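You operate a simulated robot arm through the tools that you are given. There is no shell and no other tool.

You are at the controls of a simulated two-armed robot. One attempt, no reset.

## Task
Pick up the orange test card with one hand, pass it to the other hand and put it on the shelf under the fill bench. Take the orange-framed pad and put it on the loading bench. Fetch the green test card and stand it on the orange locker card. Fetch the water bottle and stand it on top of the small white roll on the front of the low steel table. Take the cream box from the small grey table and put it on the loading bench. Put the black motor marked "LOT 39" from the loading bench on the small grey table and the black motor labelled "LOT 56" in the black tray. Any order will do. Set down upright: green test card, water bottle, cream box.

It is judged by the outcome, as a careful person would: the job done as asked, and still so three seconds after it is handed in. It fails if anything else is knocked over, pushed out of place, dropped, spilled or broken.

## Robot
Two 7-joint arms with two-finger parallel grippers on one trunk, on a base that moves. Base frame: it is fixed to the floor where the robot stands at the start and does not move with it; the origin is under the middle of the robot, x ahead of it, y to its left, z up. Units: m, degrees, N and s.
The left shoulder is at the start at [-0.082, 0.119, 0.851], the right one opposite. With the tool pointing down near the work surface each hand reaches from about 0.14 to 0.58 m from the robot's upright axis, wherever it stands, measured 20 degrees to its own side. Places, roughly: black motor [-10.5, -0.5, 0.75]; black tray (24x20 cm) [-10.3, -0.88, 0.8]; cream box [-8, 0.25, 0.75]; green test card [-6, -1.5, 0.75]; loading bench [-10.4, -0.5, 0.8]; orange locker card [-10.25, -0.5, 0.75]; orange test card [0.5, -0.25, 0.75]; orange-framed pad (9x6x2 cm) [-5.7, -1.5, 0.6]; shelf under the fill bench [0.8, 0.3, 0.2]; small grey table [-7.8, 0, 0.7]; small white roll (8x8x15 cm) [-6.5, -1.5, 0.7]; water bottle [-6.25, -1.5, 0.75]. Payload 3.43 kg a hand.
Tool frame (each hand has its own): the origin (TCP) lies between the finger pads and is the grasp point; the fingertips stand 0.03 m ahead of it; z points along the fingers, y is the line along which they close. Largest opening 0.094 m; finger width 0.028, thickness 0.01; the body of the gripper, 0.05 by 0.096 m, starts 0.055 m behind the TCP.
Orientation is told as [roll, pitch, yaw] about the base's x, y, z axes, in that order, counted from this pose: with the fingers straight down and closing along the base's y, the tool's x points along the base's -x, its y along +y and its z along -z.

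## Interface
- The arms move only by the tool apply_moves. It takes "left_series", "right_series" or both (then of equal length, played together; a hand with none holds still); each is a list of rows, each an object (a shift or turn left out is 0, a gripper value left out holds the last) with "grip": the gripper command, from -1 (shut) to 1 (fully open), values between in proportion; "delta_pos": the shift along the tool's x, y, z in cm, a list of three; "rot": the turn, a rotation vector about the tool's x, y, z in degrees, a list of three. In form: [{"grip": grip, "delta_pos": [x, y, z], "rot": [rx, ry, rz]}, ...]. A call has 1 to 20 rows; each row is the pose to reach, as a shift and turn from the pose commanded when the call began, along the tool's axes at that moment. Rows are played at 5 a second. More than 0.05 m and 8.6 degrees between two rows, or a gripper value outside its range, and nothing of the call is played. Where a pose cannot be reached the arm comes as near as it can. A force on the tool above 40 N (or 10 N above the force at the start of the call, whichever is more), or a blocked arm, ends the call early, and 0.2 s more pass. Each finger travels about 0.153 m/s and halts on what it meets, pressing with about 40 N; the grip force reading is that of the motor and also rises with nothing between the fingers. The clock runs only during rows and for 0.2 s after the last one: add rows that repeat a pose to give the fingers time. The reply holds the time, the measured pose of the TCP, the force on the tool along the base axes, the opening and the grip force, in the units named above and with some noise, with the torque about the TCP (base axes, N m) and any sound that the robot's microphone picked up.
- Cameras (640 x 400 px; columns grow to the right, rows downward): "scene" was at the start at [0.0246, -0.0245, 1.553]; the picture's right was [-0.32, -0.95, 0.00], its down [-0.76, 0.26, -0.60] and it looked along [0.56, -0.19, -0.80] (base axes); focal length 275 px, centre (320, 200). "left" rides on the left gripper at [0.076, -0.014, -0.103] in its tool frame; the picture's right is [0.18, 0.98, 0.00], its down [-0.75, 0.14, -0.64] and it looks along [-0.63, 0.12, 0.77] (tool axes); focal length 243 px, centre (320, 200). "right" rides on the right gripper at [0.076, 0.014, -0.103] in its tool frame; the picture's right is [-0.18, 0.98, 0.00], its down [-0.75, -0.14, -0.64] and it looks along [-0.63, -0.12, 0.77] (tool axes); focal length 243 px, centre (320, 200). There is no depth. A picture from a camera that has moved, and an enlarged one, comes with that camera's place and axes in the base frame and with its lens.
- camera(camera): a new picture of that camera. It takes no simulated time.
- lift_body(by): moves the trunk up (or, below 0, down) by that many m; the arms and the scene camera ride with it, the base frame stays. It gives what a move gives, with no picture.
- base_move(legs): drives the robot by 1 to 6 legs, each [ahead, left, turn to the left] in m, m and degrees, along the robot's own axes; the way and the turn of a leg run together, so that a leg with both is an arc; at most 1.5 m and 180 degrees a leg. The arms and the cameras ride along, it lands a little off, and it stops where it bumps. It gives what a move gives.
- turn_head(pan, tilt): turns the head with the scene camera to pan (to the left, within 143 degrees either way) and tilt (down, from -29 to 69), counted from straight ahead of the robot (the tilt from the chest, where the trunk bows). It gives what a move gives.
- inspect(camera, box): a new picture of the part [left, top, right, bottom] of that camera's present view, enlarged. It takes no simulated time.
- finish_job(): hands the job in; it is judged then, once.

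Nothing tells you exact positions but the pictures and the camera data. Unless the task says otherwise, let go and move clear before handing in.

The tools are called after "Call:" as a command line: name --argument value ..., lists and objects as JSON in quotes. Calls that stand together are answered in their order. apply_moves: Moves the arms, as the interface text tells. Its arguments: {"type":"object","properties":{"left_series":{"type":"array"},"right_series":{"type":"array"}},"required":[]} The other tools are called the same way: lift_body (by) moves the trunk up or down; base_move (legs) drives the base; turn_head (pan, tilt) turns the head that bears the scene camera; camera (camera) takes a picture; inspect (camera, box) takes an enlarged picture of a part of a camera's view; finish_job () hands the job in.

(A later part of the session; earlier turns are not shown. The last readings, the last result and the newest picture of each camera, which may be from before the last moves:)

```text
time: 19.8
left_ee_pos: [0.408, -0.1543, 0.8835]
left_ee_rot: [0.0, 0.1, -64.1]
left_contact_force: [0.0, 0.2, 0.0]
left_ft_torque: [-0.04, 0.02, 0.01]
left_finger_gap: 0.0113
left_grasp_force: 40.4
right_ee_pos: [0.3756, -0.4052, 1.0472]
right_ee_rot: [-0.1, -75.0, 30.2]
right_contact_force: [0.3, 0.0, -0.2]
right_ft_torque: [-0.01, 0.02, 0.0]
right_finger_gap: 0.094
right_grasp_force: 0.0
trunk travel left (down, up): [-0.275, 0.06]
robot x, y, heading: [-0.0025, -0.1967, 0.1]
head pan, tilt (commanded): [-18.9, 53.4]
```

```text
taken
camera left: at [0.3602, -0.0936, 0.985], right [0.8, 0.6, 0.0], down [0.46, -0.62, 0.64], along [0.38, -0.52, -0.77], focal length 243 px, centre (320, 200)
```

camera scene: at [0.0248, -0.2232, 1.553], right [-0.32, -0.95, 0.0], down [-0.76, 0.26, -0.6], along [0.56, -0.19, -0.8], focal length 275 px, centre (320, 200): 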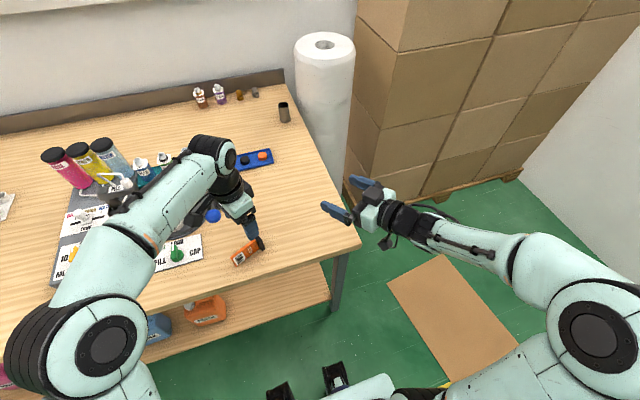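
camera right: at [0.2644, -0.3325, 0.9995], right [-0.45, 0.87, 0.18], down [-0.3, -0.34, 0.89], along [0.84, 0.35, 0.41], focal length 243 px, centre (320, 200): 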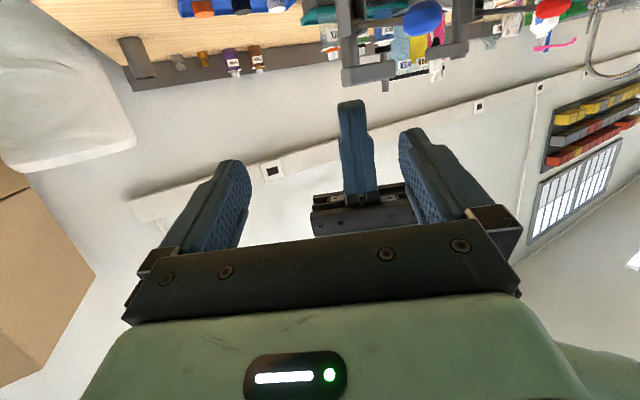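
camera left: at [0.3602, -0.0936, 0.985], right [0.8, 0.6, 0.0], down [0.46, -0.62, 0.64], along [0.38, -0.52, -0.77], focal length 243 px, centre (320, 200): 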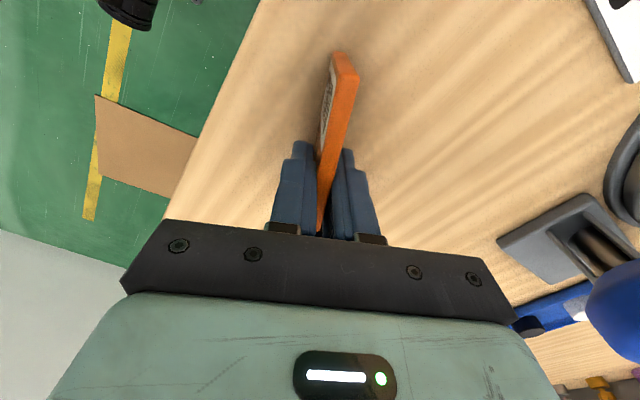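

The card is firmly held across its thickness (1.1 cm). I lift it and turn the left hand to yaw +30° so the card's top end points at the right hand.

Call:
apply_moves --left_series '[{"delta_pos": [0, 0, -3]}, {"delta_pos": [0, 0, -7]}, {"delta_pos": [-0.5, 0, -11]}, {"delta_pos": [-1, 0, -13.5], "rot": [0, 0, -6]}, {"delta_pos": [-2, 0, -13.5], "rot": [0, 0, -14]}, {"delta_pos": [-3, 0, -13.5], "rot": [0, 0, -22]}, {"delta_pos": [-4, -0.2, -13.5], "rot": [0, 0, -30]}, {"delta_pos": [-5, -0.4, -13.5], "rot": [0, 0, -38]}, {"delta_pos": [-6, -0.5, -13.5], "rot": [0, 0, -46]}, {"delta_pos": [-6, -0.5, -13.5], "rot": [0, 0, -54]}, {"delta_pos": [-6, -0.5, -13.5], "rot": [0, 0, -62]}, {"delta_pos": [-6, -0.5, -13.5], "rot": [0, 0, -70]}, {"delta_pos": [-6, -0.5, -13.5], "rot": [0, 0, -78]}, {"delta_pos": [-6, -0.5, -13.5], "rot": [0, 0, -86]}, {"delta_pos": [-6, -0.5, -13.5], "rot": [0, 0, -94.1]}, {"delta_pos": [-6, -0.5, -13.5], "rot": [0, 0, -94.1]}]'

Call:
camera --camera "left"

Call:
camera --camera "right"

Call:
camera --camera "scene"

```text
time: 23.2
left_ee_pos: [0.4305, -0.2119, 1.0194]
left_ee_rot: [0.0, 0.1, 30.2]
left_contact_force: [-0.3, 0.0, -1.5]
left_ft_torque: [0.01, 0.0, -0.02]
left_finger_gap: 0.0114
left_grasp_force: 40.0
right_ee_pos: [0.3738, -0.4061, 1.0456]
right_ee_rot: [-0.1, -74.9, 30.2]
right_contact_force: [-0.6, -0.7, 0.8]
right_ft_torque: [0.01, 0.0, 0.02]
right_finger_gap: 0.094
right_grasp_force: 0.0
trunk travel left (down, up): [-0.275, 0.06]
robot x, y, heading: [0.0025, -0.198, -0.1]
head pan, tilt (commanded): [-18.9, 53.4]
```

```text
taken
camera left: at [0.3699, -0.263, 1.1204], right [-0.65, 0.76, 0.0], down [0.58, 0.5, 0.64], along [0.49, 0.42, -0.77], focal length 243 px, centre (320, 200)
```

left: 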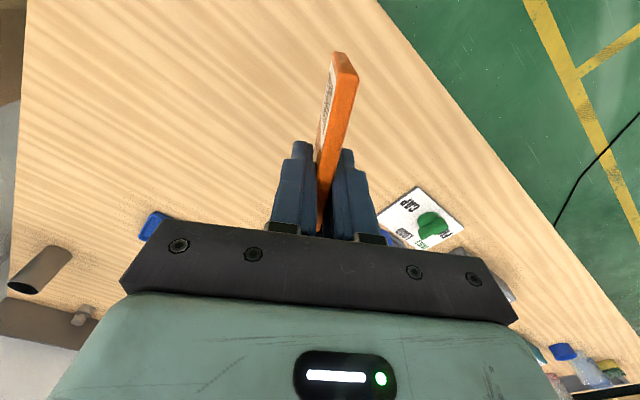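

```text
taken
camera right: at [0.2652, -0.4521, 0.9987], right [-0.45, 0.87, 0.18], down [-0.3, -0.34, 0.89], along [0.84, 0.35, 0.41], focal length 243 px, centre (320, 200)
```

right: 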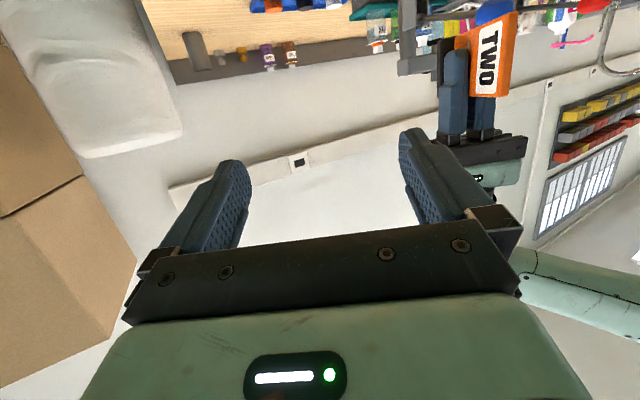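

```text
taken
camera scene: at [0.0248, -0.2232, 1.553], right [-0.32, -0.95, 0.0], down [-0.76, 0.26, -0.6], along [0.56, -0.19, -0.8], focal length 275 px, centre (320, 200)
```

scene: 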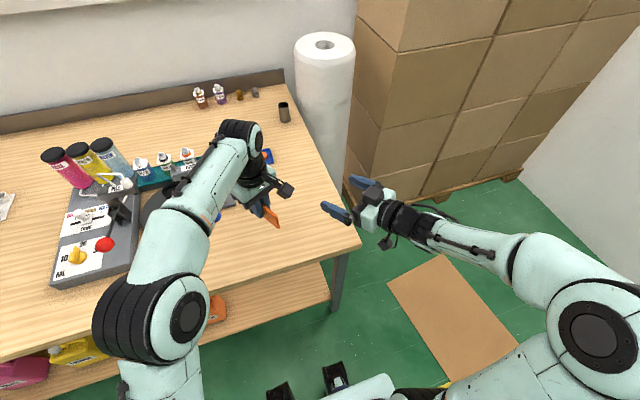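

The card's top end now points to the right hand. I move the right hand to a pre-approach straight in line with the card, open fingers just short of it.

Call:
apply_moves --right_series '[{"delta_pos": [1, 3, 1]}, {"delta_pos": [1.57, 6, 2]}, {"delta_pos": [1.57, 9, 3]}, {"delta_pos": [1.57, 12, 3.5]}, {"delta_pos": [1.57, 14, 4]}, {"delta_pos": [1.57, 14, 4]}]'

Call:
camera --camera "right"

Call:
camera --camera "left"

Call:
inspect --camera "scene" --box '[180, 130, 372, 250]'

```text
time: 24.6
left_ee_pos: [0.4296, -0.2106, 1.0197]
left_ee_rot: [0.0, -0.1, 30.0]
left_contact_force: [0.3, 0.1, -1.0]
left_ft_torque: [-0.02, 0.0, 0.04]
left_finger_gap: 0.0114
left_grasp_force: 40.8
right_ee_pos: [0.3455, -0.2671, 1.0246]
right_ee_rot: [-0.1, -75.0, 30.3]
right_contact_force: [-0.1, -0.8, 0.0]
right_ft_torque: [0.0, 0.01, 0.02]
right_finger_gap: 0.0938
right_grasp_force: 0.0
right hand out of reach, approached as far as the arm can: row 5, 6
trunk travel left (down, up): [-0.275, 0.06]
robot x, y, heading: [-0.0024, -0.1982, -0.0]
head pan, tilt (commanded): [-18.9, 53.4]
```

```text
taken
camera right: at [0.235, -0.3142, 0.9775], right [-0.45, 0.87, 0.18], down [-0.3, -0.34, 0.89], along [0.84, 0.35, 0.41], focal length 243 px, centre (320, 200)
```

right: 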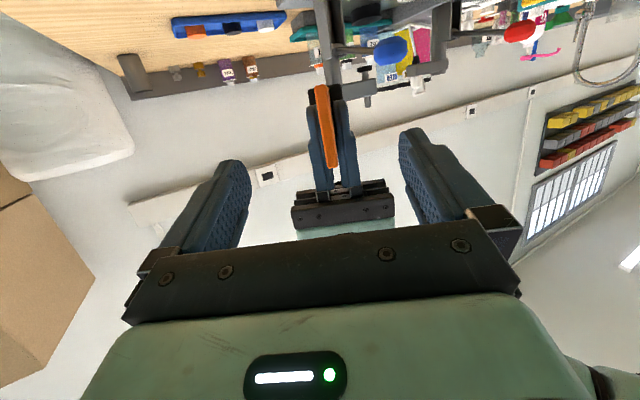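

```text
taken
camera left: at [0.3697, -0.263, 1.1205], right [-0.65, 0.76, 0.0], down [0.58, 0.5, 0.64], along [0.49, 0.42, -0.77], focal length 243 px, centre (320, 200)
```

left: 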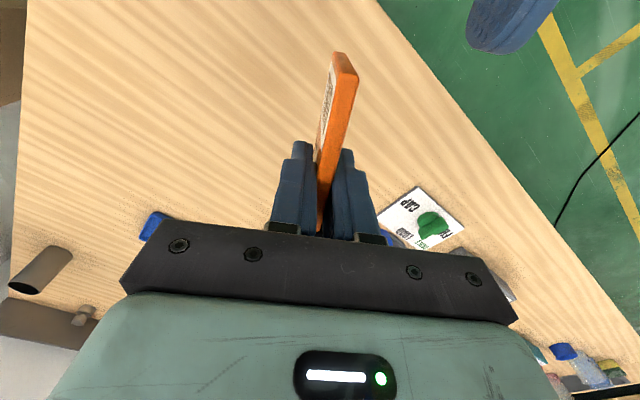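

```text
3.33 times, centred on (276, 190) of scene
camera zoom: at [0.0247, -0.2234, 1.553], right [-0.32, -0.95, 0.0], down [-0.76, 0.26, -0.6], along [0.56, -0.19, -0.8], focal length 916 px, centre (467, 233)
```

zoom: 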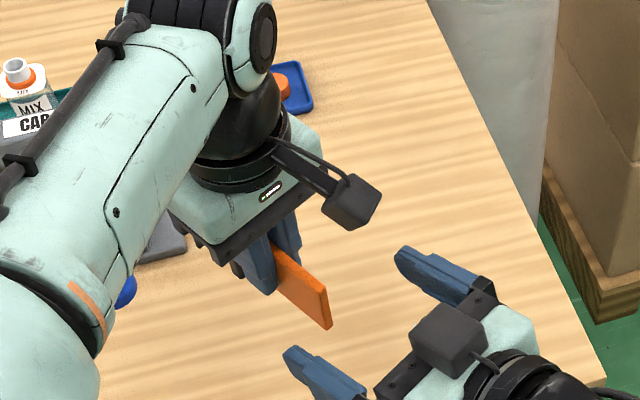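

The right hand is lined up behind the card's top end; the card appears centred between its fingers. I advance about 5 cm so the fingers straddle the top half, then check before closing.

Call:
apply_moves --right_series '[{"delta_pos": [0.2, 0.5, 1.5]}, {"delta_pos": [0.36, 0.69, 3]}, {"delta_pos": [0.36, 0.69, 4.4]}, {"delta_pos": [0.36, 0.69, 5.4]}, {"delta_pos": [0.36, 0.69, 5.4]}]'

Call:
camera --camera "right"

Call:
camera --camera "left"

Call:
inspect --camera "scene" --box '[180, 130, 372, 250]'

```text
time: 25.8
left_ee_pos: [0.4301, -0.211, 1.0194]
left_ee_rot: [-0.1, -0.1, 30.1]
left_contact_force: [-0.3, 0.4, -0.3]
left_ft_torque: [-0.02, 0.01, -0.02]
left_finger_gap: 0.0115
left_grasp_force: 40.2
right_ee_pos: [0.3867, -0.2348, 1.0064]
right_ee_rot: [-0.2, -75.0, 30.4]
right_contact_force: [-0.5, 0.1, -1.3]
right_ft_torque: [-0.01, 0.02, 0.01]
right_finger_gap: 0.0939
right_grasp_force: 0.0
trunk travel left (down, up): [-0.275, 0.06]
robot x, y, heading: [-0.0017, -0.1941, -0.0]
head pan, tilt (commanded): [-18.9, 53.4]
```

```text
taken
camera right: at [0.2764, -0.2814, 0.9591], right [-0.45, 0.87, 0.18], down [-0.3, -0.33, 0.89], along [0.84, 0.35, 0.41], focal length 243 px, centre (320, 200)
```

right: 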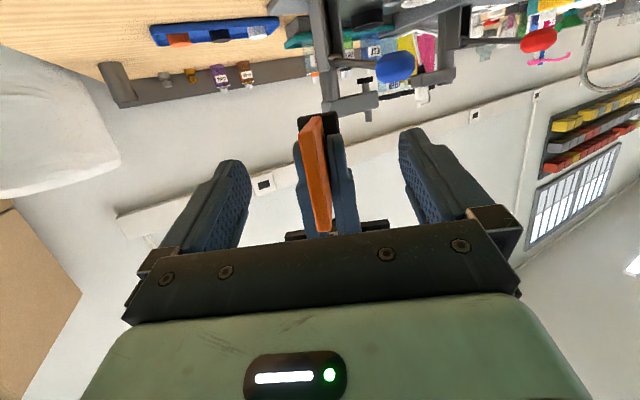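

```text
taken
camera left: at [0.3697, -0.2629, 1.1205], right [-0.65, 0.76, 0.0], down [0.58, 0.5, 0.64], along [0.49, 0.42, -0.77], focal length 243 px, centre (320, 200)
```

left: 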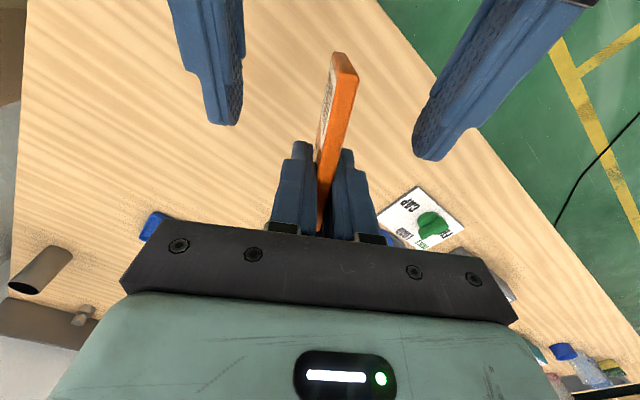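

```text
3.33 times, centred on (276, 190) of scene
camera zoom: at [0.0247, -0.2233, 1.553], right [-0.32, -0.95, 0.0], down [-0.76, 0.26, -0.6], along [0.56, -0.19, -0.8], focal length 916 px, centre (467, 233)
```

zoom: 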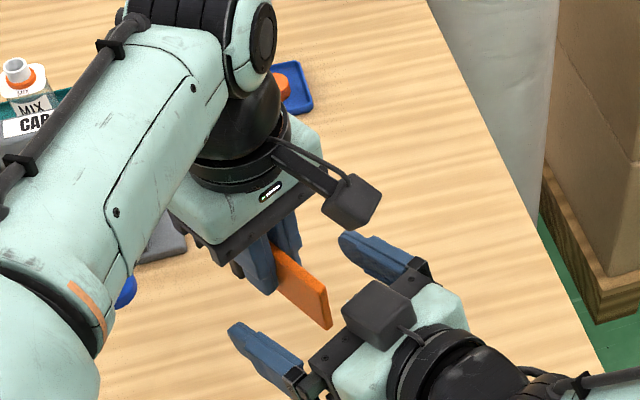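

Call:
inspect --camera "scene" --box '[240, 180, 400, 300]'

```text
3.33 times, centred on (320, 240) of scene
camera zoom: at [0.0247, -0.2233, 1.553], right [-0.32, -0.95, 0.0], down [-0.76, 0.26, -0.6], along [0.56, -0.19, -0.8], focal length 916 px, centre (320, 67)
```

zoom: 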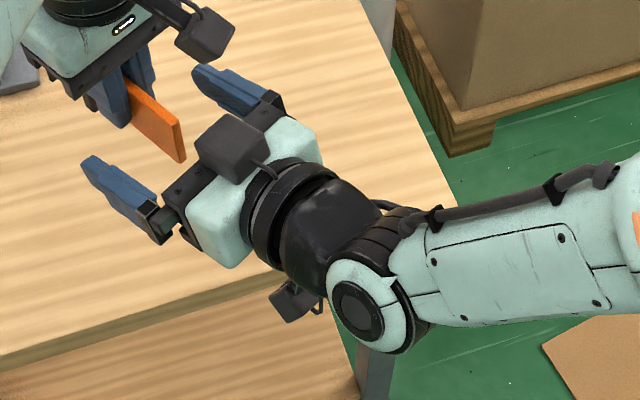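

Right and left fingers are only about 3 mm apart along the card, so I back the right hand off 4 mm and then close it on the card.

Call:
apply_moves --right_series '[{"delta_pos": [0, -0.1, -0.4]}, {"delta_pos": [0, -0.1, -0.4], "grip": 0.2}, {"delta_pos": [0, -0.1, -0.4], "grip": -0.4}, {"delta_pos": [0, -0.1, -0.4], "grip": -0.7}, {"delta_pos": [0, -0.1, -0.4], "grip": -1}, {"delta_pos": [0, -0.1, -0.4], "grip": -1}, {"delta_pos": [0, -0.1, -0.4], "grip": -1}]'

Call:
camera --camera "right"

Call:
camera --camera "left"

```text
time: 27.4
left_ee_pos: [0.4304, -0.2115, 1.0189]
left_ee_rot: [0.1, 0.0, 30.0]
left_contact_force: [-0.3, 1.3, -1.1]
left_ft_torque: [0.0, 0.01, 0.01]
left_finger_gap: 0.0117
left_grasp_force: 39.7
right_ee_pos: [0.3822, -0.238, 1.0069]
right_ee_rot: [-0.2, -74.9, 30.2]
right_contact_force: [-0.4, -0.4, 1.2]
right_ft_torque: [-0.03, 0.0, 0.01]
right_finger_gap: 0.0113
right_grasp_force: 39.9
trunk travel left (down, up): [-0.275, 0.06]
robot x, y, heading: [0.0005, -0.2009, 0.1]
head pan, tilt (commanded): [-18.9, 53.4]
```

```text
taken
camera right: at [0.2727, -0.2849, 0.9602], right [-0.45, 0.87, 0.18], down [-0.3, -0.34, 0.89], along [0.84, 0.35, 0.41], focal length 243 px, centre (320, 200)
```

right: 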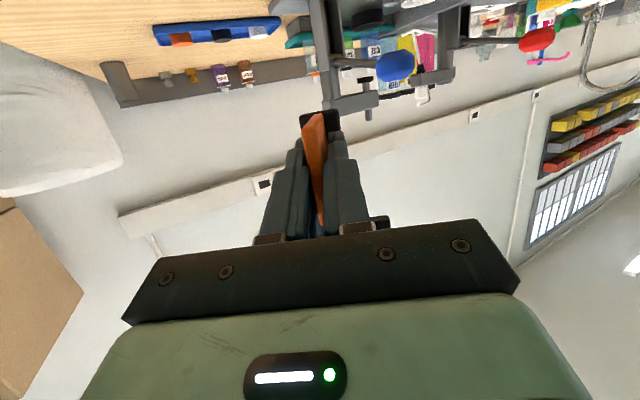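

```text
taken
camera left: at [0.3699, -0.2628, 1.1205], right [-0.65, 0.76, 0.0], down [0.58, 0.5, 0.64], along [0.49, 0.42, -0.77], focal length 243 px, centre (320, 200)
```

left: 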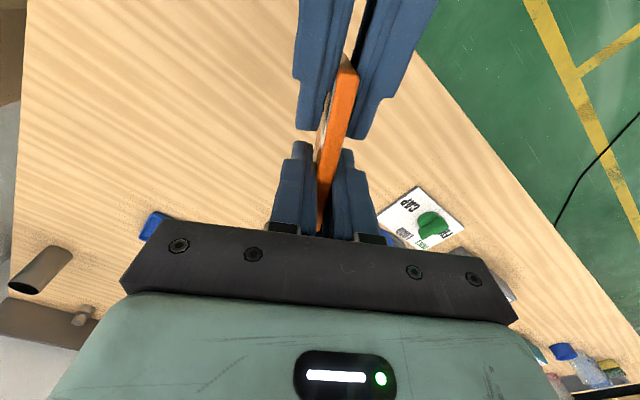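

Both hands hold the card. I open the left hand and raise it straight up clear.

Call:
apply_moves --left_series '[{"grip": -0.5}, {"grip": 0.1}, {"grip": 0.5}, {"grip": 0.5}, {"grip": 0.5, "delta_pos": [0, 0, -2]}, {"grip": 0.5, "delta_pos": [0, 0, -5]}, {"grip": 0.5, "delta_pos": [0, 1, -7]}, {"grip": 0.5, "delta_pos": [1, 4, -7]}, {"grip": 0.5, "delta_pos": [2, 8, -7]}, {"grip": 0.5, "delta_pos": [3, 12, -7]}, {"grip": 0.5, "delta_pos": [3, 12, -7]}]'

Call:
camera --camera "right"

Call:
camera --camera "scene"

```text
time: 29.8
left_ee_pos: [0.3427, -0.1216, 1.0908]
left_ee_rot: [0.0, 0.0, 30.0]
left_contact_force: [0.3, 0.1, 0.2]
left_ft_torque: [0.0, 0.02, 0.01]
left_finger_gap: 0.0707
left_grasp_force: 0.0
right_ee_pos: [0.3836, -0.2396, 1.0086]
right_ee_rot: [0.1, -75.0, 30.1]
right_contact_force: [-0.2, -0.1, -0.4]
right_ft_torque: [-0.03, 0.0, -0.01]
right_finger_gap: 0.0113
right_grasp_force: 39.6
trunk travel left (down, up): [-0.275, 0.06]
robot x, y, heading: [0.0014, -0.1978, -0.2]
head pan, tilt (commanded): [-18.9, 53.4]
```

```text
taken
camera right: at [0.2731, -0.2854, 0.9601], right [-0.45, 0.87, 0.18], down [-0.3, -0.34, 0.89], along [0.84, 0.35, 0.41], focal length 243 px, centre (320, 200)
```

right: 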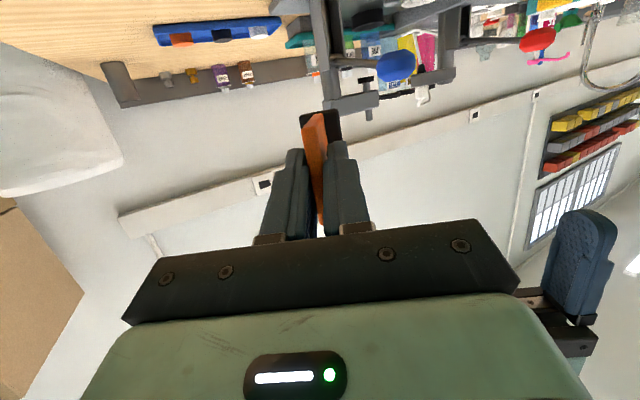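

```text
taken
camera scene: at [0.0254, -0.2239, 1.553], right [-0.32, -0.95, 0.0], down [-0.76, 0.26, -0.6], along [0.56, -0.19, -0.8], focal length 275 px, centre (320, 200)
```

scene: 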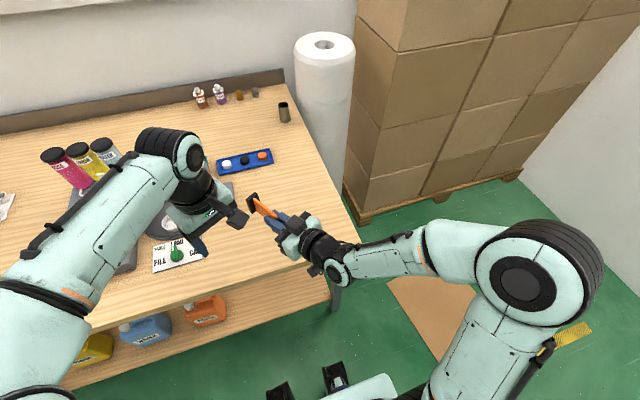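

The hand-over worked: the right hand alone holds the card. I back the base away from the bench, then fold the left hand close and lower the trunk.

Call:
base_move --legs '[[-0.45, 0, 0]]'

Call:
apply_moves --left_series '[{"rot": [0, 0, 8]}, {"delta_pos": [0, 1, 0], "rot": [0, 0, 16]}, {"delta_pos": [1, 3, -1], "rot": [0, 0, 24]}, {"delta_pos": [2, 6, -2], "rot": [0, 0, 30]}, {"delta_pos": [3, 9, -3], "rot": [0, 0, 30]}, {"delta_pos": [3, 12, -3], "rot": [0, 0, 30]}, {"delta_pos": [3, 12, -3], "rot": [0, 0, 30]}]'

Call:
camera --camera "scene"

```text
time: 32.5
left_ee_pos: [-0.1129, -0.1224, 1.091]
left_ee_rot: [0.0, 0.0, 29.9]
left_contact_force: [-0.4, 0.1, 0.5]
left_ft_torque: [-0.01, 0.0, -0.01]
left_finger_gap: 0.0706
left_grasp_force: 0.1
right_ee_pos: [-0.0711, -0.2394, 1.0081]
right_ee_rot: [-0.1, -75.0, 30.1]
right_contact_force: [0.4, 0.0, 0.5]
right_ft_torque: [-0.04, 0.03, 0.01]
right_finger_gap: 0.0117
right_grasp_force: 39.4
trunk travel left (down, up): [-0.275, 0.06]
robot x, y, heading: [-0.4565, -0.1994, -0.1]
head pan, tilt (commanded): [-18.9, 53.4]
```

```text
time: 34.1
left_ee_pos: [-0.1971, -0.0327, 1.1228]
left_ee_rot: [0.0, 0.0, -0.2]
left_contact_force: [0.9, 0.6, 0.4]
left_ft_torque: [0.02, 0.05, 0.03]
left_finger_gap: 0.0704
left_grasp_force: 0.0
right_ee_pos: [-0.071, -0.2401, 1.0077]
right_ee_rot: [0.1, -75.1, 29.9]
right_contact_force: [-0.4, 0.1, 0.4]
right_ft_torque: [0.0, 0.02, 0.01]
right_finger_gap: 0.0113
right_grasp_force: 40.2
trunk travel left (down, up): [-0.275, 0.06]
robot x, y, heading: [-0.4525, -0.1994, -0.4]
head pan, tilt (commanded): [-18.9, 53.4]
```

```text
taken
camera scene: at [-0.43, -0.2237, 1.553], right [-0.32, -0.95, 0.0], down [-0.76, 0.26, -0.6], along [0.56, -0.19, -0.8], focal length 275 px, centre (320, 200)
```

scene: 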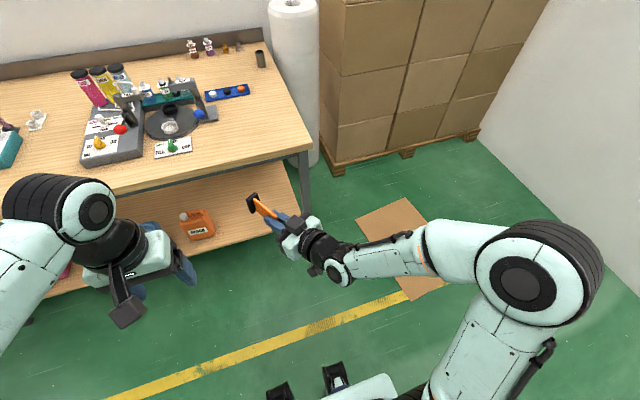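

Clear of the bench now. I lower the trunk fully and look at the shelf.

Call:
lift_body --by -0.27

Call:
turn_head --pan 5 --tilt 40

Call:
camera --camera "scene"

```text
time: 36.9
left_ee_pos: [-0.1981, -0.0331, 0.8504]
left_ee_rot: [0.0, -0.1, 0.0]
left_contact_force: [-1.0, 0.6, -0.4]
left_ft_torque: [-0.04, -0.02, -0.02]
left_finger_gap: 0.0706
left_grasp_force: 0.0
right_ee_pos: [-0.0731, -0.2401, 0.7371]
right_ee_rot: [-0.2, -75.0, 30.2]
right_contact_force: [0.4, 0.0, -0.2]
right_ft_torque: [0.0, 0.01, -0.02]
right_finger_gap: 0.0113
right_grasp_force: 40.1
trunk travel left (down, up): [-0.005, 0.33]
robot x, y, heading: [-0.4514, -0.1964, -0.2]
head pan, tilt (commanded): [-18.9, 53.4]
```

```text
time: 37.7
left_ee_pos: [-0.198, -0.0327, 0.8502]
left_ee_rot: [-0.1, 0.0, -0.1]
left_contact_force: [-0.1, -0.2, -0.3]
left_ft_torque: [0.01, -0.02, 0.0]
left_finger_gap: 0.0706
left_grasp_force: 0.1
right_ee_pos: [-0.0714, -0.239, 0.7384]
right_ee_rot: [-0.1, -75.0, 30.1]
right_contact_force: [-0.9, 0.6, 0.4]
right_ft_torque: [-0.04, 0.0, -0.01]
right_finger_gap: 0.0114
right_grasp_force: 39.8
trunk travel left (down, up): [-0.005, 0.33]
robot x, y, heading: [-0.4584, -0.1973, -0.1]
head pan, tilt (commanded): [5.0, 40.0]
```

```text
taken
camera scene: at [-0.3663, -0.1922, 1.2977], right [0.09, -1.0, 0.0], down [-0.64, -0.05, -0.77], along [0.76, 0.07, -0.64], focal length 275 px, centre (320, 200)
```

scene: 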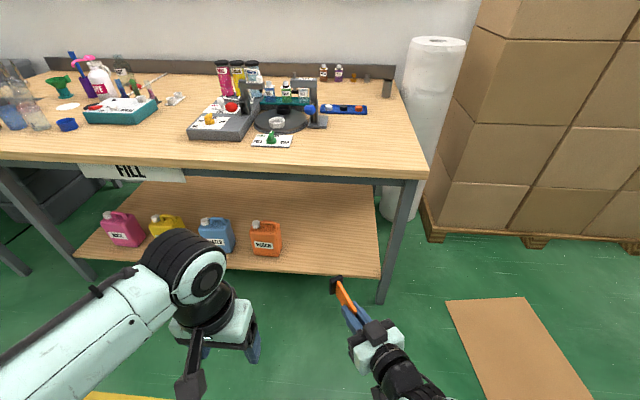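

Call:
inspect --camera "scene" --box '[220, 160, 420, 320]'

Call:
camera --camera "right"

Call:
camera --camera "left"

```text
2.50 times, centred on (320, 240) of scene
camera zoom: at [-0.3663, -0.1922, 1.2977], right [0.09, -1.0, 0.0], down [-0.64, -0.05, -0.77], along [0.76, 0.07, -0.64], focal length 687 px, centre (320, 100)
```

zoom: 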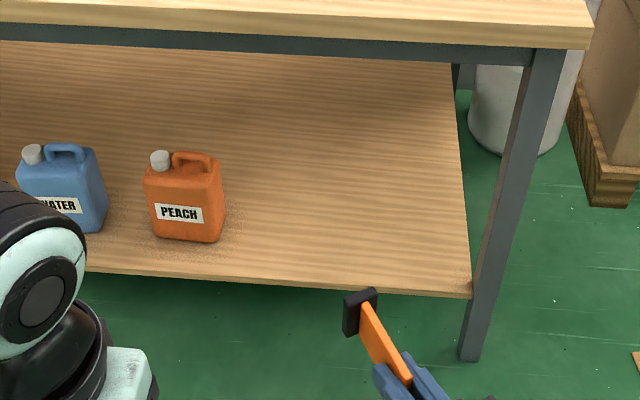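

```text
taken
camera right: at [-0.1826, -0.2857, 0.6902], right [-0.45, 0.88, 0.18], down [-0.3, -0.33, 0.89], along [0.84, 0.35, 0.41], focal length 243 px, centre (320, 200)
```

right: 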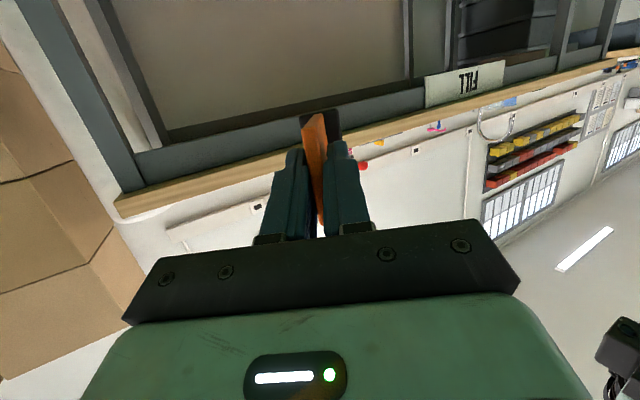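

```text
taken
camera left: at [-0.2759, -0.049, 0.952], right [-0.18, 0.98, 0.0], down [0.75, 0.14, 0.64], along [0.63, 0.12, -0.77], focal length 243 px, centre (320, 200)
```

left: 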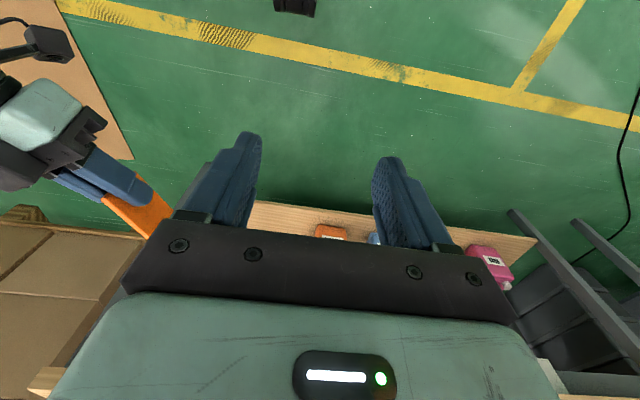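

The shelf's top is at about z≈0.235 with its front edge at x≈0.375; free room lies between the PEACH jug (y≈0.07) and the leg (y≈-0.41). I now lower the right hand with the card in the open floor area in front.

Call:
apply_moves --right_series '[{"delta_pos": [3.9, -1, 1]}, {"delta_pos": [7.7, -2, 2.1]}, {"delta_pos": [11.6, -3, 3.1]}, {"delta_pos": [15.5, -4, 4.1]}, {"delta_pos": [19.3, -5, 5.2]}, {"delta_pos": [23.2, -6, 6.2]}, {"delta_pos": [27, -7, 7.3]}, {"delta_pos": [30.9, -7, 8.3]}, {"delta_pos": [34.8, -7, 9.3]}, {"delta_pos": [38.6, -7, 10.4]}, {"delta_pos": [40.6, -7, 10.9]}, {"delta_pos": [40.6, -7, 10.9]}]'

Call:
camera --camera "scene"

Call:
camera --camera "right"

```text
time: 40.3
left_ee_pos: [-0.1983, -0.0322, 0.8524]
left_ee_rot: [0.0, -0.1, -0.2]
left_contact_force: [0.4, 1.0, 0.1]
left_ft_torque: [-0.02, -0.02, 0.03]
left_finger_gap: 0.0705
left_grasp_force: 0.2
right_ee_pos: [-0.0371, -0.2998, 0.3177]
right_ee_rot: [-0.1, -75.0, 30.1]
right_contact_force: [0.1, -0.4, 0.1]
right_ft_torque: [-0.01, 0.04, 0.02]
right_finger_gap: 0.0114
right_grasp_force: 40.2
trunk travel left (down, up): [-0.005, 0.33]
robot x, y, heading: [-0.4572, -0.1959, -0.0]
head pan, tilt (commanded): [5.0, 40.0]
```

```text
taken
camera scene: at [-0.3663, -0.1922, 1.2978], right [0.09, -1.0, 0.0], down [-0.64, -0.06, -0.77], along [0.76, 0.07, -0.64], focal length 275 px, centre (320, 200)
```

scene: 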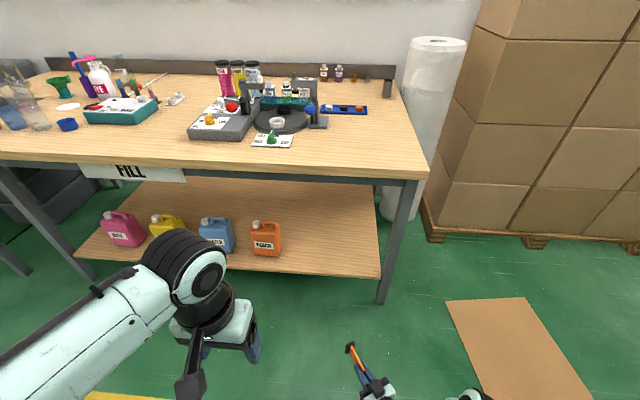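

```text
taken
camera right: at [-0.1476, -0.3468, 0.2705], right [-0.45, 0.88, 0.18], down [-0.3, -0.33, 0.89], along [0.84, 0.35, 0.41], focal length 243 px, centre (320, 200)
```

right: 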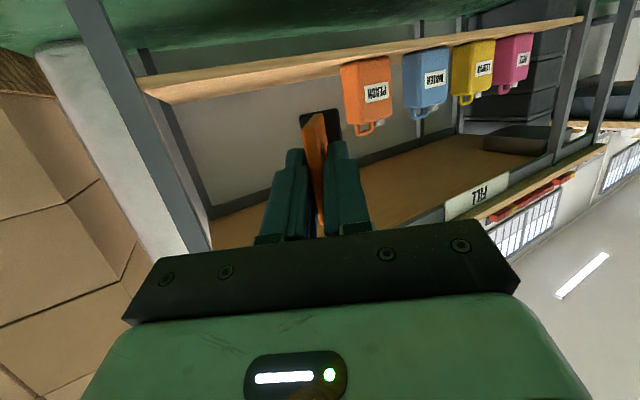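

Call:
inspect --camera "right" --box '[100, 20, 420, 220]'

```text
2.00 times, centred on (260, 120) of right
camera zoom: at [-0.1476, -0.3468, 0.2705], right [-0.45, 0.88, 0.18], down [-0.3, -0.33, 0.89], along [0.84, 0.35, 0.41], focal length 485 px, centre (440, 360)
```

zoom: 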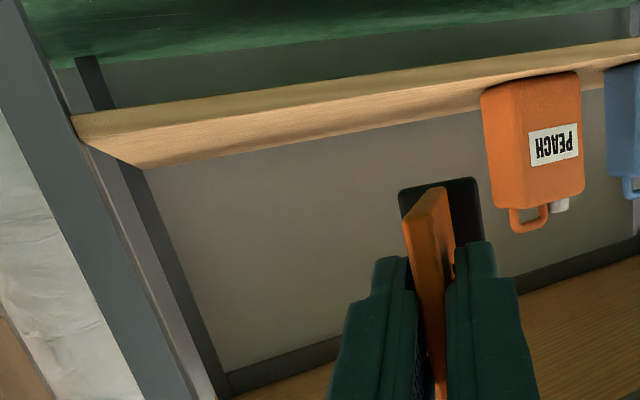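

The right hand holds the card at a good low pose; refined shelf top is z≈0.224, front edge x≈0.39. I extend the right hand a little, tuck the left hand up and back, then drive forward so the card goes over the shelf.

Call:
apply_moves --right_series '[{"delta_pos": [-0.5, -1.2, 2]}, {"delta_pos": [-1.1, -2.5, 4.2]}, {"delta_pos": [-1.1, -2.5, 4.2]}, {"delta_pos": [-1.1, -2.5, 4.2]}]' --left_series '[{"delta_pos": [1.5, 0, -3]}, {"delta_pos": [3, 0, -6]}, {"delta_pos": [5, 0, -9]}, {"delta_pos": [6, 0, -10]}]'

Call:
camera --camera "scene"

```text
time: 41.3
left_ee_pos: [-0.2575, -0.0346, 0.9527]
left_ee_rot: [0.0, 0.0, 0.0]
left_contact_force: [0.1, 0.2, -0.6]
left_ft_torque: [0.01, -0.02, -0.01]
left_finger_gap: 0.0707
left_grasp_force: 0.1
right_ee_pos: [0.015, -0.2986, 0.3167]
right_ee_rot: [0.0, -74.9, 30.0]
right_contact_force: [0.0, 0.7, 0.8]
right_ft_torque: [0.01, 0.0, 0.03]
right_finger_gap: 0.0113
right_grasp_force: 39.6
trunk travel left (down, up): [-0.005, 0.33]
robot x, y, heading: [-0.4573, -0.1971, -0.3]
head pan, tilt (commanded): [5.0, 40.0]
```

```text
taken
camera scene: at [-0.3664, -0.1922, 1.2978], right [0.09, -1.0, 0.0], down [-0.64, -0.06, -0.77], along [0.76, 0.07, -0.64], focal length 275 px, centre (320, 200)
```

scene: 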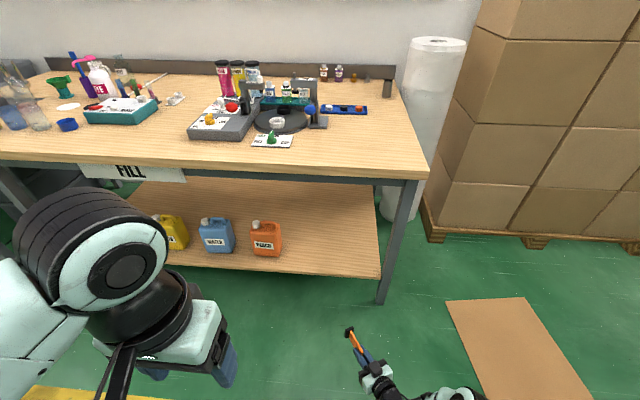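

Call:
base_move --legs '[[0.3, 0.02, 0]]'

Call:
camera --camera "right"

Call:
camera --camera "scene"

```text
time: 43.4
left_ee_pos: [0.0428, -0.017, 0.9509]
left_ee_rot: [0.0, 0.0, -0.6]
left_contact_force: [0.6, -0.5, -0.2]
left_ft_torque: [-0.01, 0.0, 0.02]
left_finger_gap: 0.0706
left_grasp_force: 0.0
right_ee_pos: [0.3119, -0.2842, 0.3167]
right_ee_rot: [-0.2, -75.0, 29.6]
right_contact_force: [-1.2, 0.7, 0.1]
right_ft_torque: [-0.03, 0.0, -0.01]
right_finger_gap: 0.0113
right_grasp_force: 40.6
trunk travel left (down, up): [-0.005, 0.33]
robot x, y, heading: [-0.1556, -0.1824, -0.7]
head pan, tilt (commanded): [5.0, 40.0]
```

```text
taken
camera right: at [0.2017, -0.3296, 0.2694], right [-0.44, 0.88, 0.18], down [-0.3, -0.33, 0.89], along [0.84, 0.34, 0.41], focal length 243 px, centre (320, 200)
```

right: 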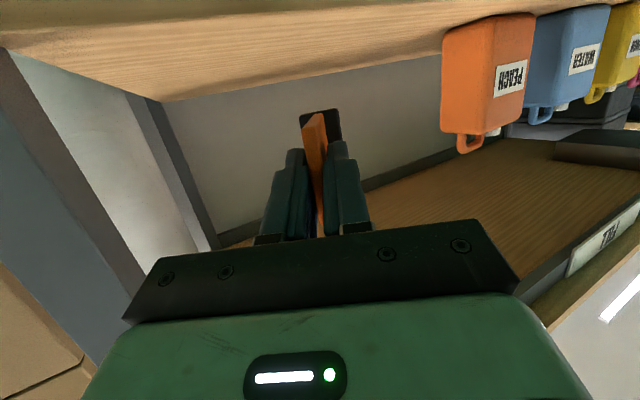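

```text
taken
camera scene: at [-0.067, -0.1746, 1.2978], right [0.08, -1.0, 0.0], down [-0.64, -0.05, -0.77], along [0.76, 0.06, -0.64], focal length 275 px, centre (320, 200)
```

scene: 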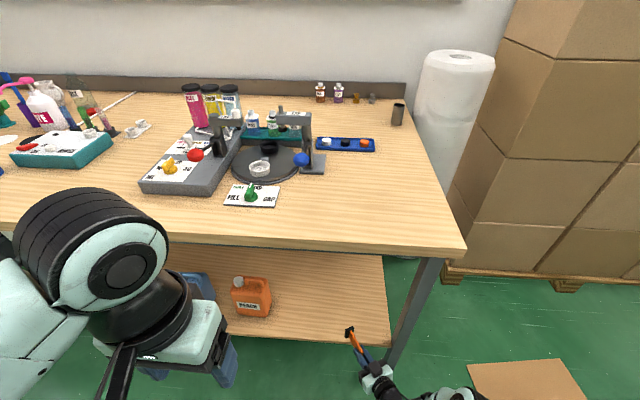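

Call:
base_move --legs '[[0.125, 0.0, 0]]'

Call:
camera --camera "right"

Call:
camera --camera "scene"

```text
time: 44.6
left_ee_pos: [0.1672, -0.0192, 0.9516]
left_ee_rot: [0.0, 0.0, -0.5]
left_contact_force: [0.9, -0.4, -0.2]
left_ft_torque: [0.01, 0.02, 0.0]
left_finger_gap: 0.0705
left_grasp_force: 0.1
right_ee_pos: [0.4362, -0.2849, 0.3169]
right_ee_rot: [0.0, -75.0, 29.5]
right_contact_force: [0.6, 0.6, 0.2]
right_ft_torque: [-0.02, 0.03, 0.02]
right_finger_gap: 0.0115
right_grasp_force: 40.1
trunk travel left (down, up): [-0.005, 0.33]
robot x, y, heading: [-0.0293, -0.1811, -0.7]
head pan, tilt (commanded): [5.0, 40.0]
```

```text
taken
camera right: at [0.3257, -0.3309, 0.2693], right [-0.44, 0.88, 0.18], down [-0.3, -0.33, 0.89], along [0.85, 0.34, 0.41], focal length 243 px, centre (320, 200)
```

right: 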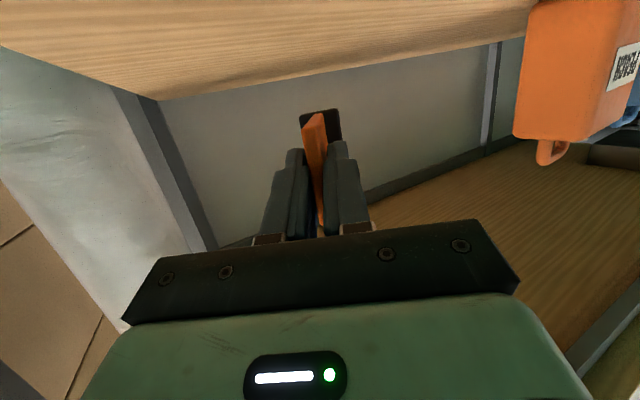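

```text
taken
camera scene: at [0.0573, -0.1758, 1.2978], right [0.08, -1.0, 0.0], down [-0.64, -0.05, -0.77], along [0.76, 0.06, -0.64], focal length 275 px, centre (320, 200)
```

scene: 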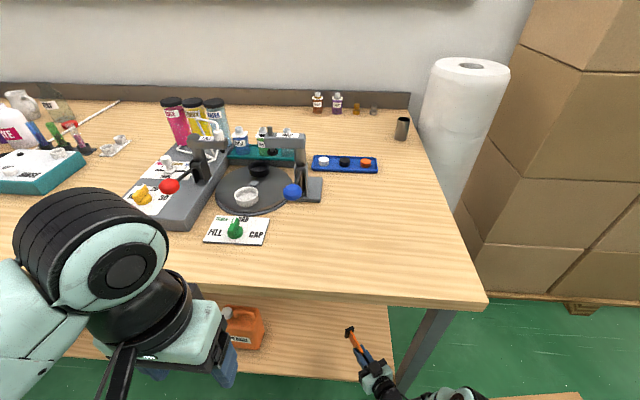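

The card is over the shelf, clear of jug and leg. I lower it, first 4.5 cm, then gently to contact.

Call:
apply_moves --right_series '[{"delta_pos": [1.5, 0, 0.4]}, {"delta_pos": [2.9, 0, 0.78]}, {"delta_pos": [4.3, 0, 1.16]}, {"delta_pos": [4.8, 0, 1.3]}, {"delta_pos": [4.8, 0, 1.3]}]'

Call:
camera --camera "right"

Call:
inspect --camera "scene" --box '[290, 280, 450, 400]'

```text
time: 45.9
left_ee_pos: [0.1665, -0.0197, 0.9512]
left_ee_rot: [-0.1, -0.1, -0.6]
left_contact_force: [-0.3, -0.8, -0.6]
left_ft_torque: [-0.03, 0.0, -0.02]
left_finger_gap: 0.0706
left_grasp_force: 0.2
right_ee_pos: [0.4356, -0.2853, 0.2658]
right_ee_rot: [-0.1, -75.0, 29.6]
right_contact_force: [-0.1, -0.4, 0.5]
right_ft_torque: [-0.01, 0.01, -0.05]
right_finger_gap: 0.0113
right_grasp_force: 40.1
trunk travel left (down, up): [-0.005, 0.33]
robot x, y, heading: [-0.0332, -0.1843, -0.6]
head pan, tilt (commanded): [5.0, 40.0]
```

```text
taken
camera right: at [0.325, -0.3312, 0.2187], right [-0.44, 0.88, 0.18], down [-0.3, -0.33, 0.89], along [0.85, 0.34, 0.41], focal length 243 px, centre (320, 200)
```

right: 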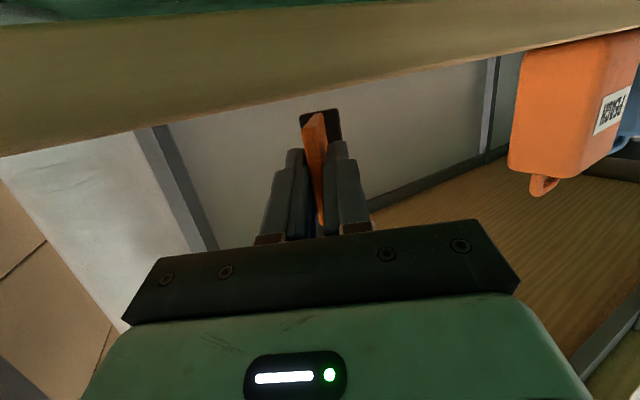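

```text
3.33 times, centred on (370, 340) of scene
camera zoom: at [0.0569, -0.1758, 1.2978], right [0.08, -1.0, 0.0], down [-0.64, -0.05, -0.77], along [0.76, 0.06, -0.64], focal length 916 px, centre (153, -267)
```

zoom: 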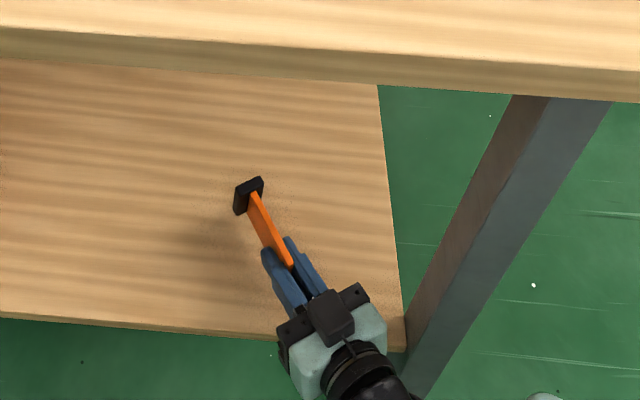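

Call:
apply_moves --right_series '[{"delta_pos": [0.29, 0, 0.08]}, {"delta_pos": [0.58, 0, 0.16]}, {"delta_pos": [0.58, 0, 0.16]}]'

```text
time: 46.6
left_ee_pos: [0.1667, -0.0193, 0.9516]
left_ee_rot: [0.0, 0.0, -0.6]
left_contact_force: [-0.9, 0.1, -0.1]
left_ft_torque: [0.0, 0.01, -0.01]
left_finger_gap: 0.0706
left_grasp_force: 0.2
right_ee_pos: [0.4348, -0.2861, 0.26]
right_ee_rot: [-0.2, -75.0, 29.6]
right_contact_force: [-1.3, 0.3, 0.0]
right_ft_torque: [-0.02, 0.01, -0.02]
right_finger_gap: 0.0114
right_grasp_force: 40.3
trunk travel left (down, up): [-0.005, 0.33]
robot x, y, heading: [-0.0306, -0.1784, -0.7]
head pan, tilt (commanded): [5.0, 40.0]
```

Call:
apply_moves --right_series '[{"delta_pos": [0.2, 0, 0.05]}, {"delta_pos": [0.4, 0, 0.11]}, {"delta_pos": [0.4, 0, 0.11]}]'

Call:
inspect --camera "right" --box '[180, 40, 500, 240]'

```text
time: 47.5
left_ee_pos: [0.1653, -0.0185, 0.9531]
left_ee_rot: [0.0, 0.0, -0.7]
left_contact_force: [-0.6, 0.1, 0.3]
left_ft_torque: [0.01, 0.0, 0.0]
left_finger_gap: 0.0707
left_grasp_force: 0.1
right_ee_pos: [0.4372, -0.2867, 0.257]
right_ee_rot: [-0.1, -75.0, 29.6]
right_contact_force: [-0.3, -0.5, -0.2]
right_ft_torque: [-0.01, -0.01, -0.03]
right_finger_gap: 0.0114
right_grasp_force: 40.1
trunk travel left (down, up): [-0.005, 0.33]
robot x, y, heading: [-0.0288, -0.179, -0.7]
head pan, tilt (commanded): [5.0, 40.0]
```

```text
2.00 times, centred on (340, 140) of right
camera zoom: at [0.3261, -0.331, 0.2094], right [-0.44, 0.88, 0.18], down [-0.3, -0.33, 0.89], along [0.84, 0.34, 0.41], focal length 485 px, centre (280, 320)
```

zoom: 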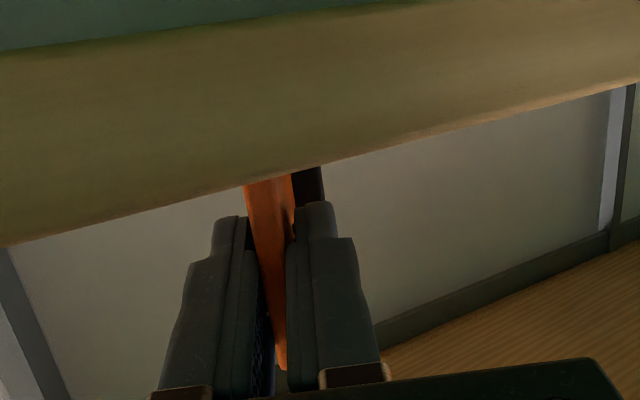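

Call:
apply_moves --right_series '[{"delta_pos": [0.2, 0, 0.05]}, {"delta_pos": [0.4, 0, 0.11]}, {"delta_pos": [0.4, 0, 0.11]}]'

Call:
apply_moves --right_series '[{"delta_pos": [0.15, 0, 0.04]}, {"delta_pos": [0.3, 0, 0.08]}, {"delta_pos": [0.3, 0, 0.08]}]'

```text
time: 48.2
left_ee_pos: [0.1669, -0.0187, 0.9524]
left_ee_rot: [0.0, 0.0, -0.6]
left_contact_force: [0.5, -0.4, -0.8]
left_ft_torque: [0.0, -0.01, 0.03]
left_finger_gap: 0.0707
left_grasp_force: 0.0
right_ee_pos: [0.4377, -0.2861, 0.2521]
right_ee_rot: [0.1, -75.0, 29.5]
right_contact_force: [-0.1, -0.1, 1.1]
right_ft_torque: [-0.01, 0.01, 0.01]
right_finger_gap: 0.0114
right_grasp_force: 40.4
trunk travel left (down, up): [-0.005, 0.33]
robot x, y, heading: [-0.0301, -0.1841, -0.7]
head pan, tilt (commanded): [5.0, 40.0]
```

```text
time: 49.0
left_ee_pos: [0.1663, -0.0191, 0.9523]
left_ee_rot: [-0.1, 0.0, -0.7]
left_contact_force: [-0.6, -0.7, 0.6]
left_ft_torque: [0.01, -0.03, -0.03]
left_finger_gap: 0.0703
left_grasp_force: 0.1
right_ee_pos: [0.438, -0.2852, 0.2517]
right_ee_rot: [-0.7, -75.3, 30.0]
right_contact_force: [-1.9, -4.8, 15.6]
right_ft_torque: [-0.19, 0.13, 0.0]
right_finger_gap: 0.0119
right_grasp_force: 39.9
trunk travel left (down, up): [-0.005, 0.33]
robot x, y, heading: [-0.0293, -0.1797, -0.7]
head pan, tilt (commanded): [5.0, 40.0]
```

Contact at 15 N: the card's long edge and foot rest on the shelf. I ease the pressure, open slowly, and look.

Call:
apply_moves --right_series '[{"delta_pos": [-0.2, 0, -0.05]}, {"delta_pos": [-0.2, 0, -0.05], "grip": -0.6}, {"delta_pos": [-0.2, 0, -0.05], "grip": -0.3}, {"delta_pos": [-0.2, 0, -0.05], "grip": 0.0}, {"delta_pos": [-0.2, 0, -0.05], "grip": 0.0}, {"delta_pos": [-0.2, 0, -0.05], "grip": 0.0}]'

Call:
inspect --camera "scene" --box '[290, 280, 450, 400]'

Call:
camera --camera "right"

```text
time: 50.5
left_ee_pos: [0.1662, -0.0182, 0.9512]
left_ee_rot: [0.0, 0.1, -0.6]
left_contact_force: [0.0, -0.6, 0.2]
left_ft_torque: [0.0, -0.03, 0.0]
left_finger_gap: 0.0702
left_grasp_force: 0.2
right_ee_pos: [0.4375, -0.2852, 0.2504]
right_ee_rot: [-0.1, -75.0, 29.5]
right_contact_force: [-0.9, -0.2, -0.2]
right_ft_torque: [0.01, 0.01, 0.01]
right_finger_gap: 0.0472
right_grasp_force: 0.0
trunk travel left (down, up): [-0.005, 0.33]
robot x, y, heading: [-0.0302, -0.1812, -0.6]
head pan, tilt (commanded): [5.0, 40.0]
```

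```text
3.33 times, centred on (370, 340) of scene
camera zoom: at [0.0569, -0.1758, 1.2978], right [0.08, -1.0, 0.0], down [-0.64, -0.05, -0.77], along [0.76, 0.06, -0.64], focal length 916 px, centre (153, -267)
```

zoom: 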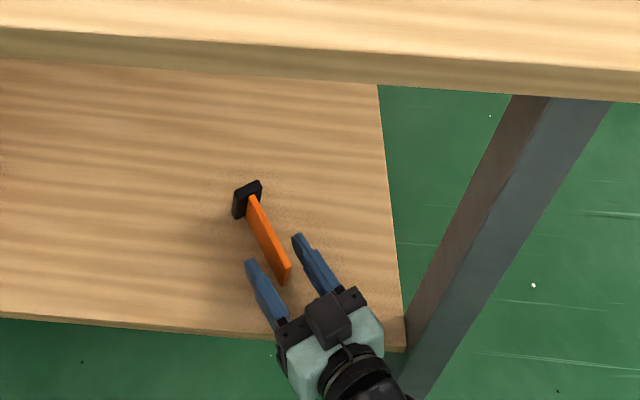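

```text
taken
camera right: at [0.3267, -0.3306, 0.2041], right [-0.44, 0.88, 0.18], down [-0.3, -0.33, 0.89], along [0.84, 0.34, 0.41], focal length 243 px, centre (320, 200)
```

right: 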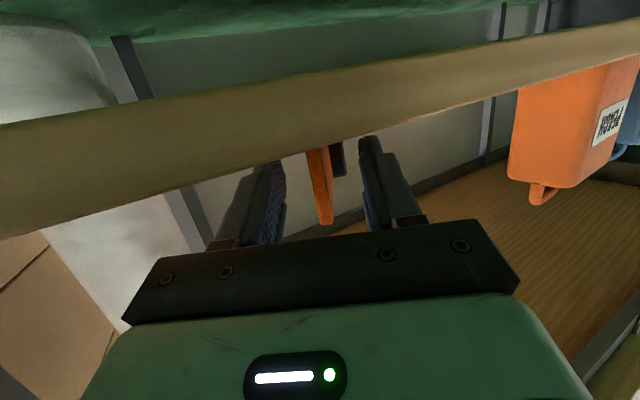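

The card stands steadily on the shelf. I withdraw the right hand backward along its fingers and back the base off.

Call:
apply_moves --right_series '[{"delta_pos": [0, 0, -2]}, {"delta_pos": [0, 0, -4]}, {"delta_pos": [0, 0, -6]}, {"delta_pos": [0, 0, -6]}]'

Call:
base_move --legs '[[-0.4, 0, 0]]'

Call:
inspect --camera "scene" --box '[220, 160, 420, 320]'

```text
time: 51.5
left_ee_pos: [0.166, -0.0184, 0.9524]
left_ee_rot: [0.0, 0.1, -0.5]
left_contact_force: [0.2, 0.1, -1.1]
left_ft_torque: [0.01, 0.03, -0.03]
left_finger_gap: 0.0705
left_grasp_force: 0.0
right_ee_pos: [0.3828, -0.3137, 0.268]
right_ee_rot: [-0.1, -75.0, 29.6]
right_contact_force: [0.1, -0.2, -0.1]
right_ft_torque: [-0.03, 0.0, -0.01]
right_finger_gap: 0.0469
right_grasp_force: 0.0
trunk travel left (down, up): [-0.005, 0.33]
robot x, y, heading: [-0.0322, -0.1821, -0.5]
head pan, tilt (commanded): [5.0, 40.0]
```

```text
time: 54.0
left_ee_pos: [-0.2375, -0.015, 0.9534]
left_ee_rot: [-0.1, 0.0, -0.9]
left_contact_force: [1.5, -0.3, 0.6]
left_ft_torque: [-0.01, 0.0, 0.0]
left_finger_gap: 0.0703
left_grasp_force: 0.0
right_ee_pos: [-0.0229, -0.3104, 0.268]
right_ee_rot: [-0.1, -75.0, 29.2]
right_contact_force: [-0.7, -1.4, 0.4]
right_ft_torque: [0.0, 0.04, -0.03]
right_finger_gap: 0.047
right_grasp_force: 0.0
trunk travel left (down, up): [-0.005, 0.33]
robot x, y, heading: [-0.4354, -0.1773, -0.9]
head pan, tilt (commanded): [5.0, 40.0]
```

```text
2.50 times, centred on (320, 240) of scene
camera zoom: at [-0.3482, -0.171, 1.2978], right [0.07, -1.0, 0.0], down [-0.64, -0.05, -0.77], along [0.76, 0.05, -0.64], focal length 687 px, centre (320, 100)
```

zoom: 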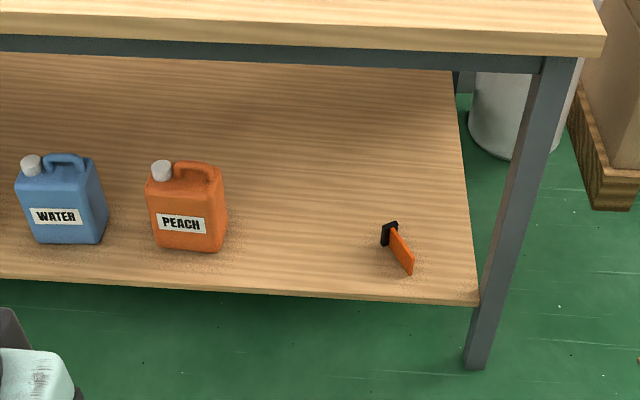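

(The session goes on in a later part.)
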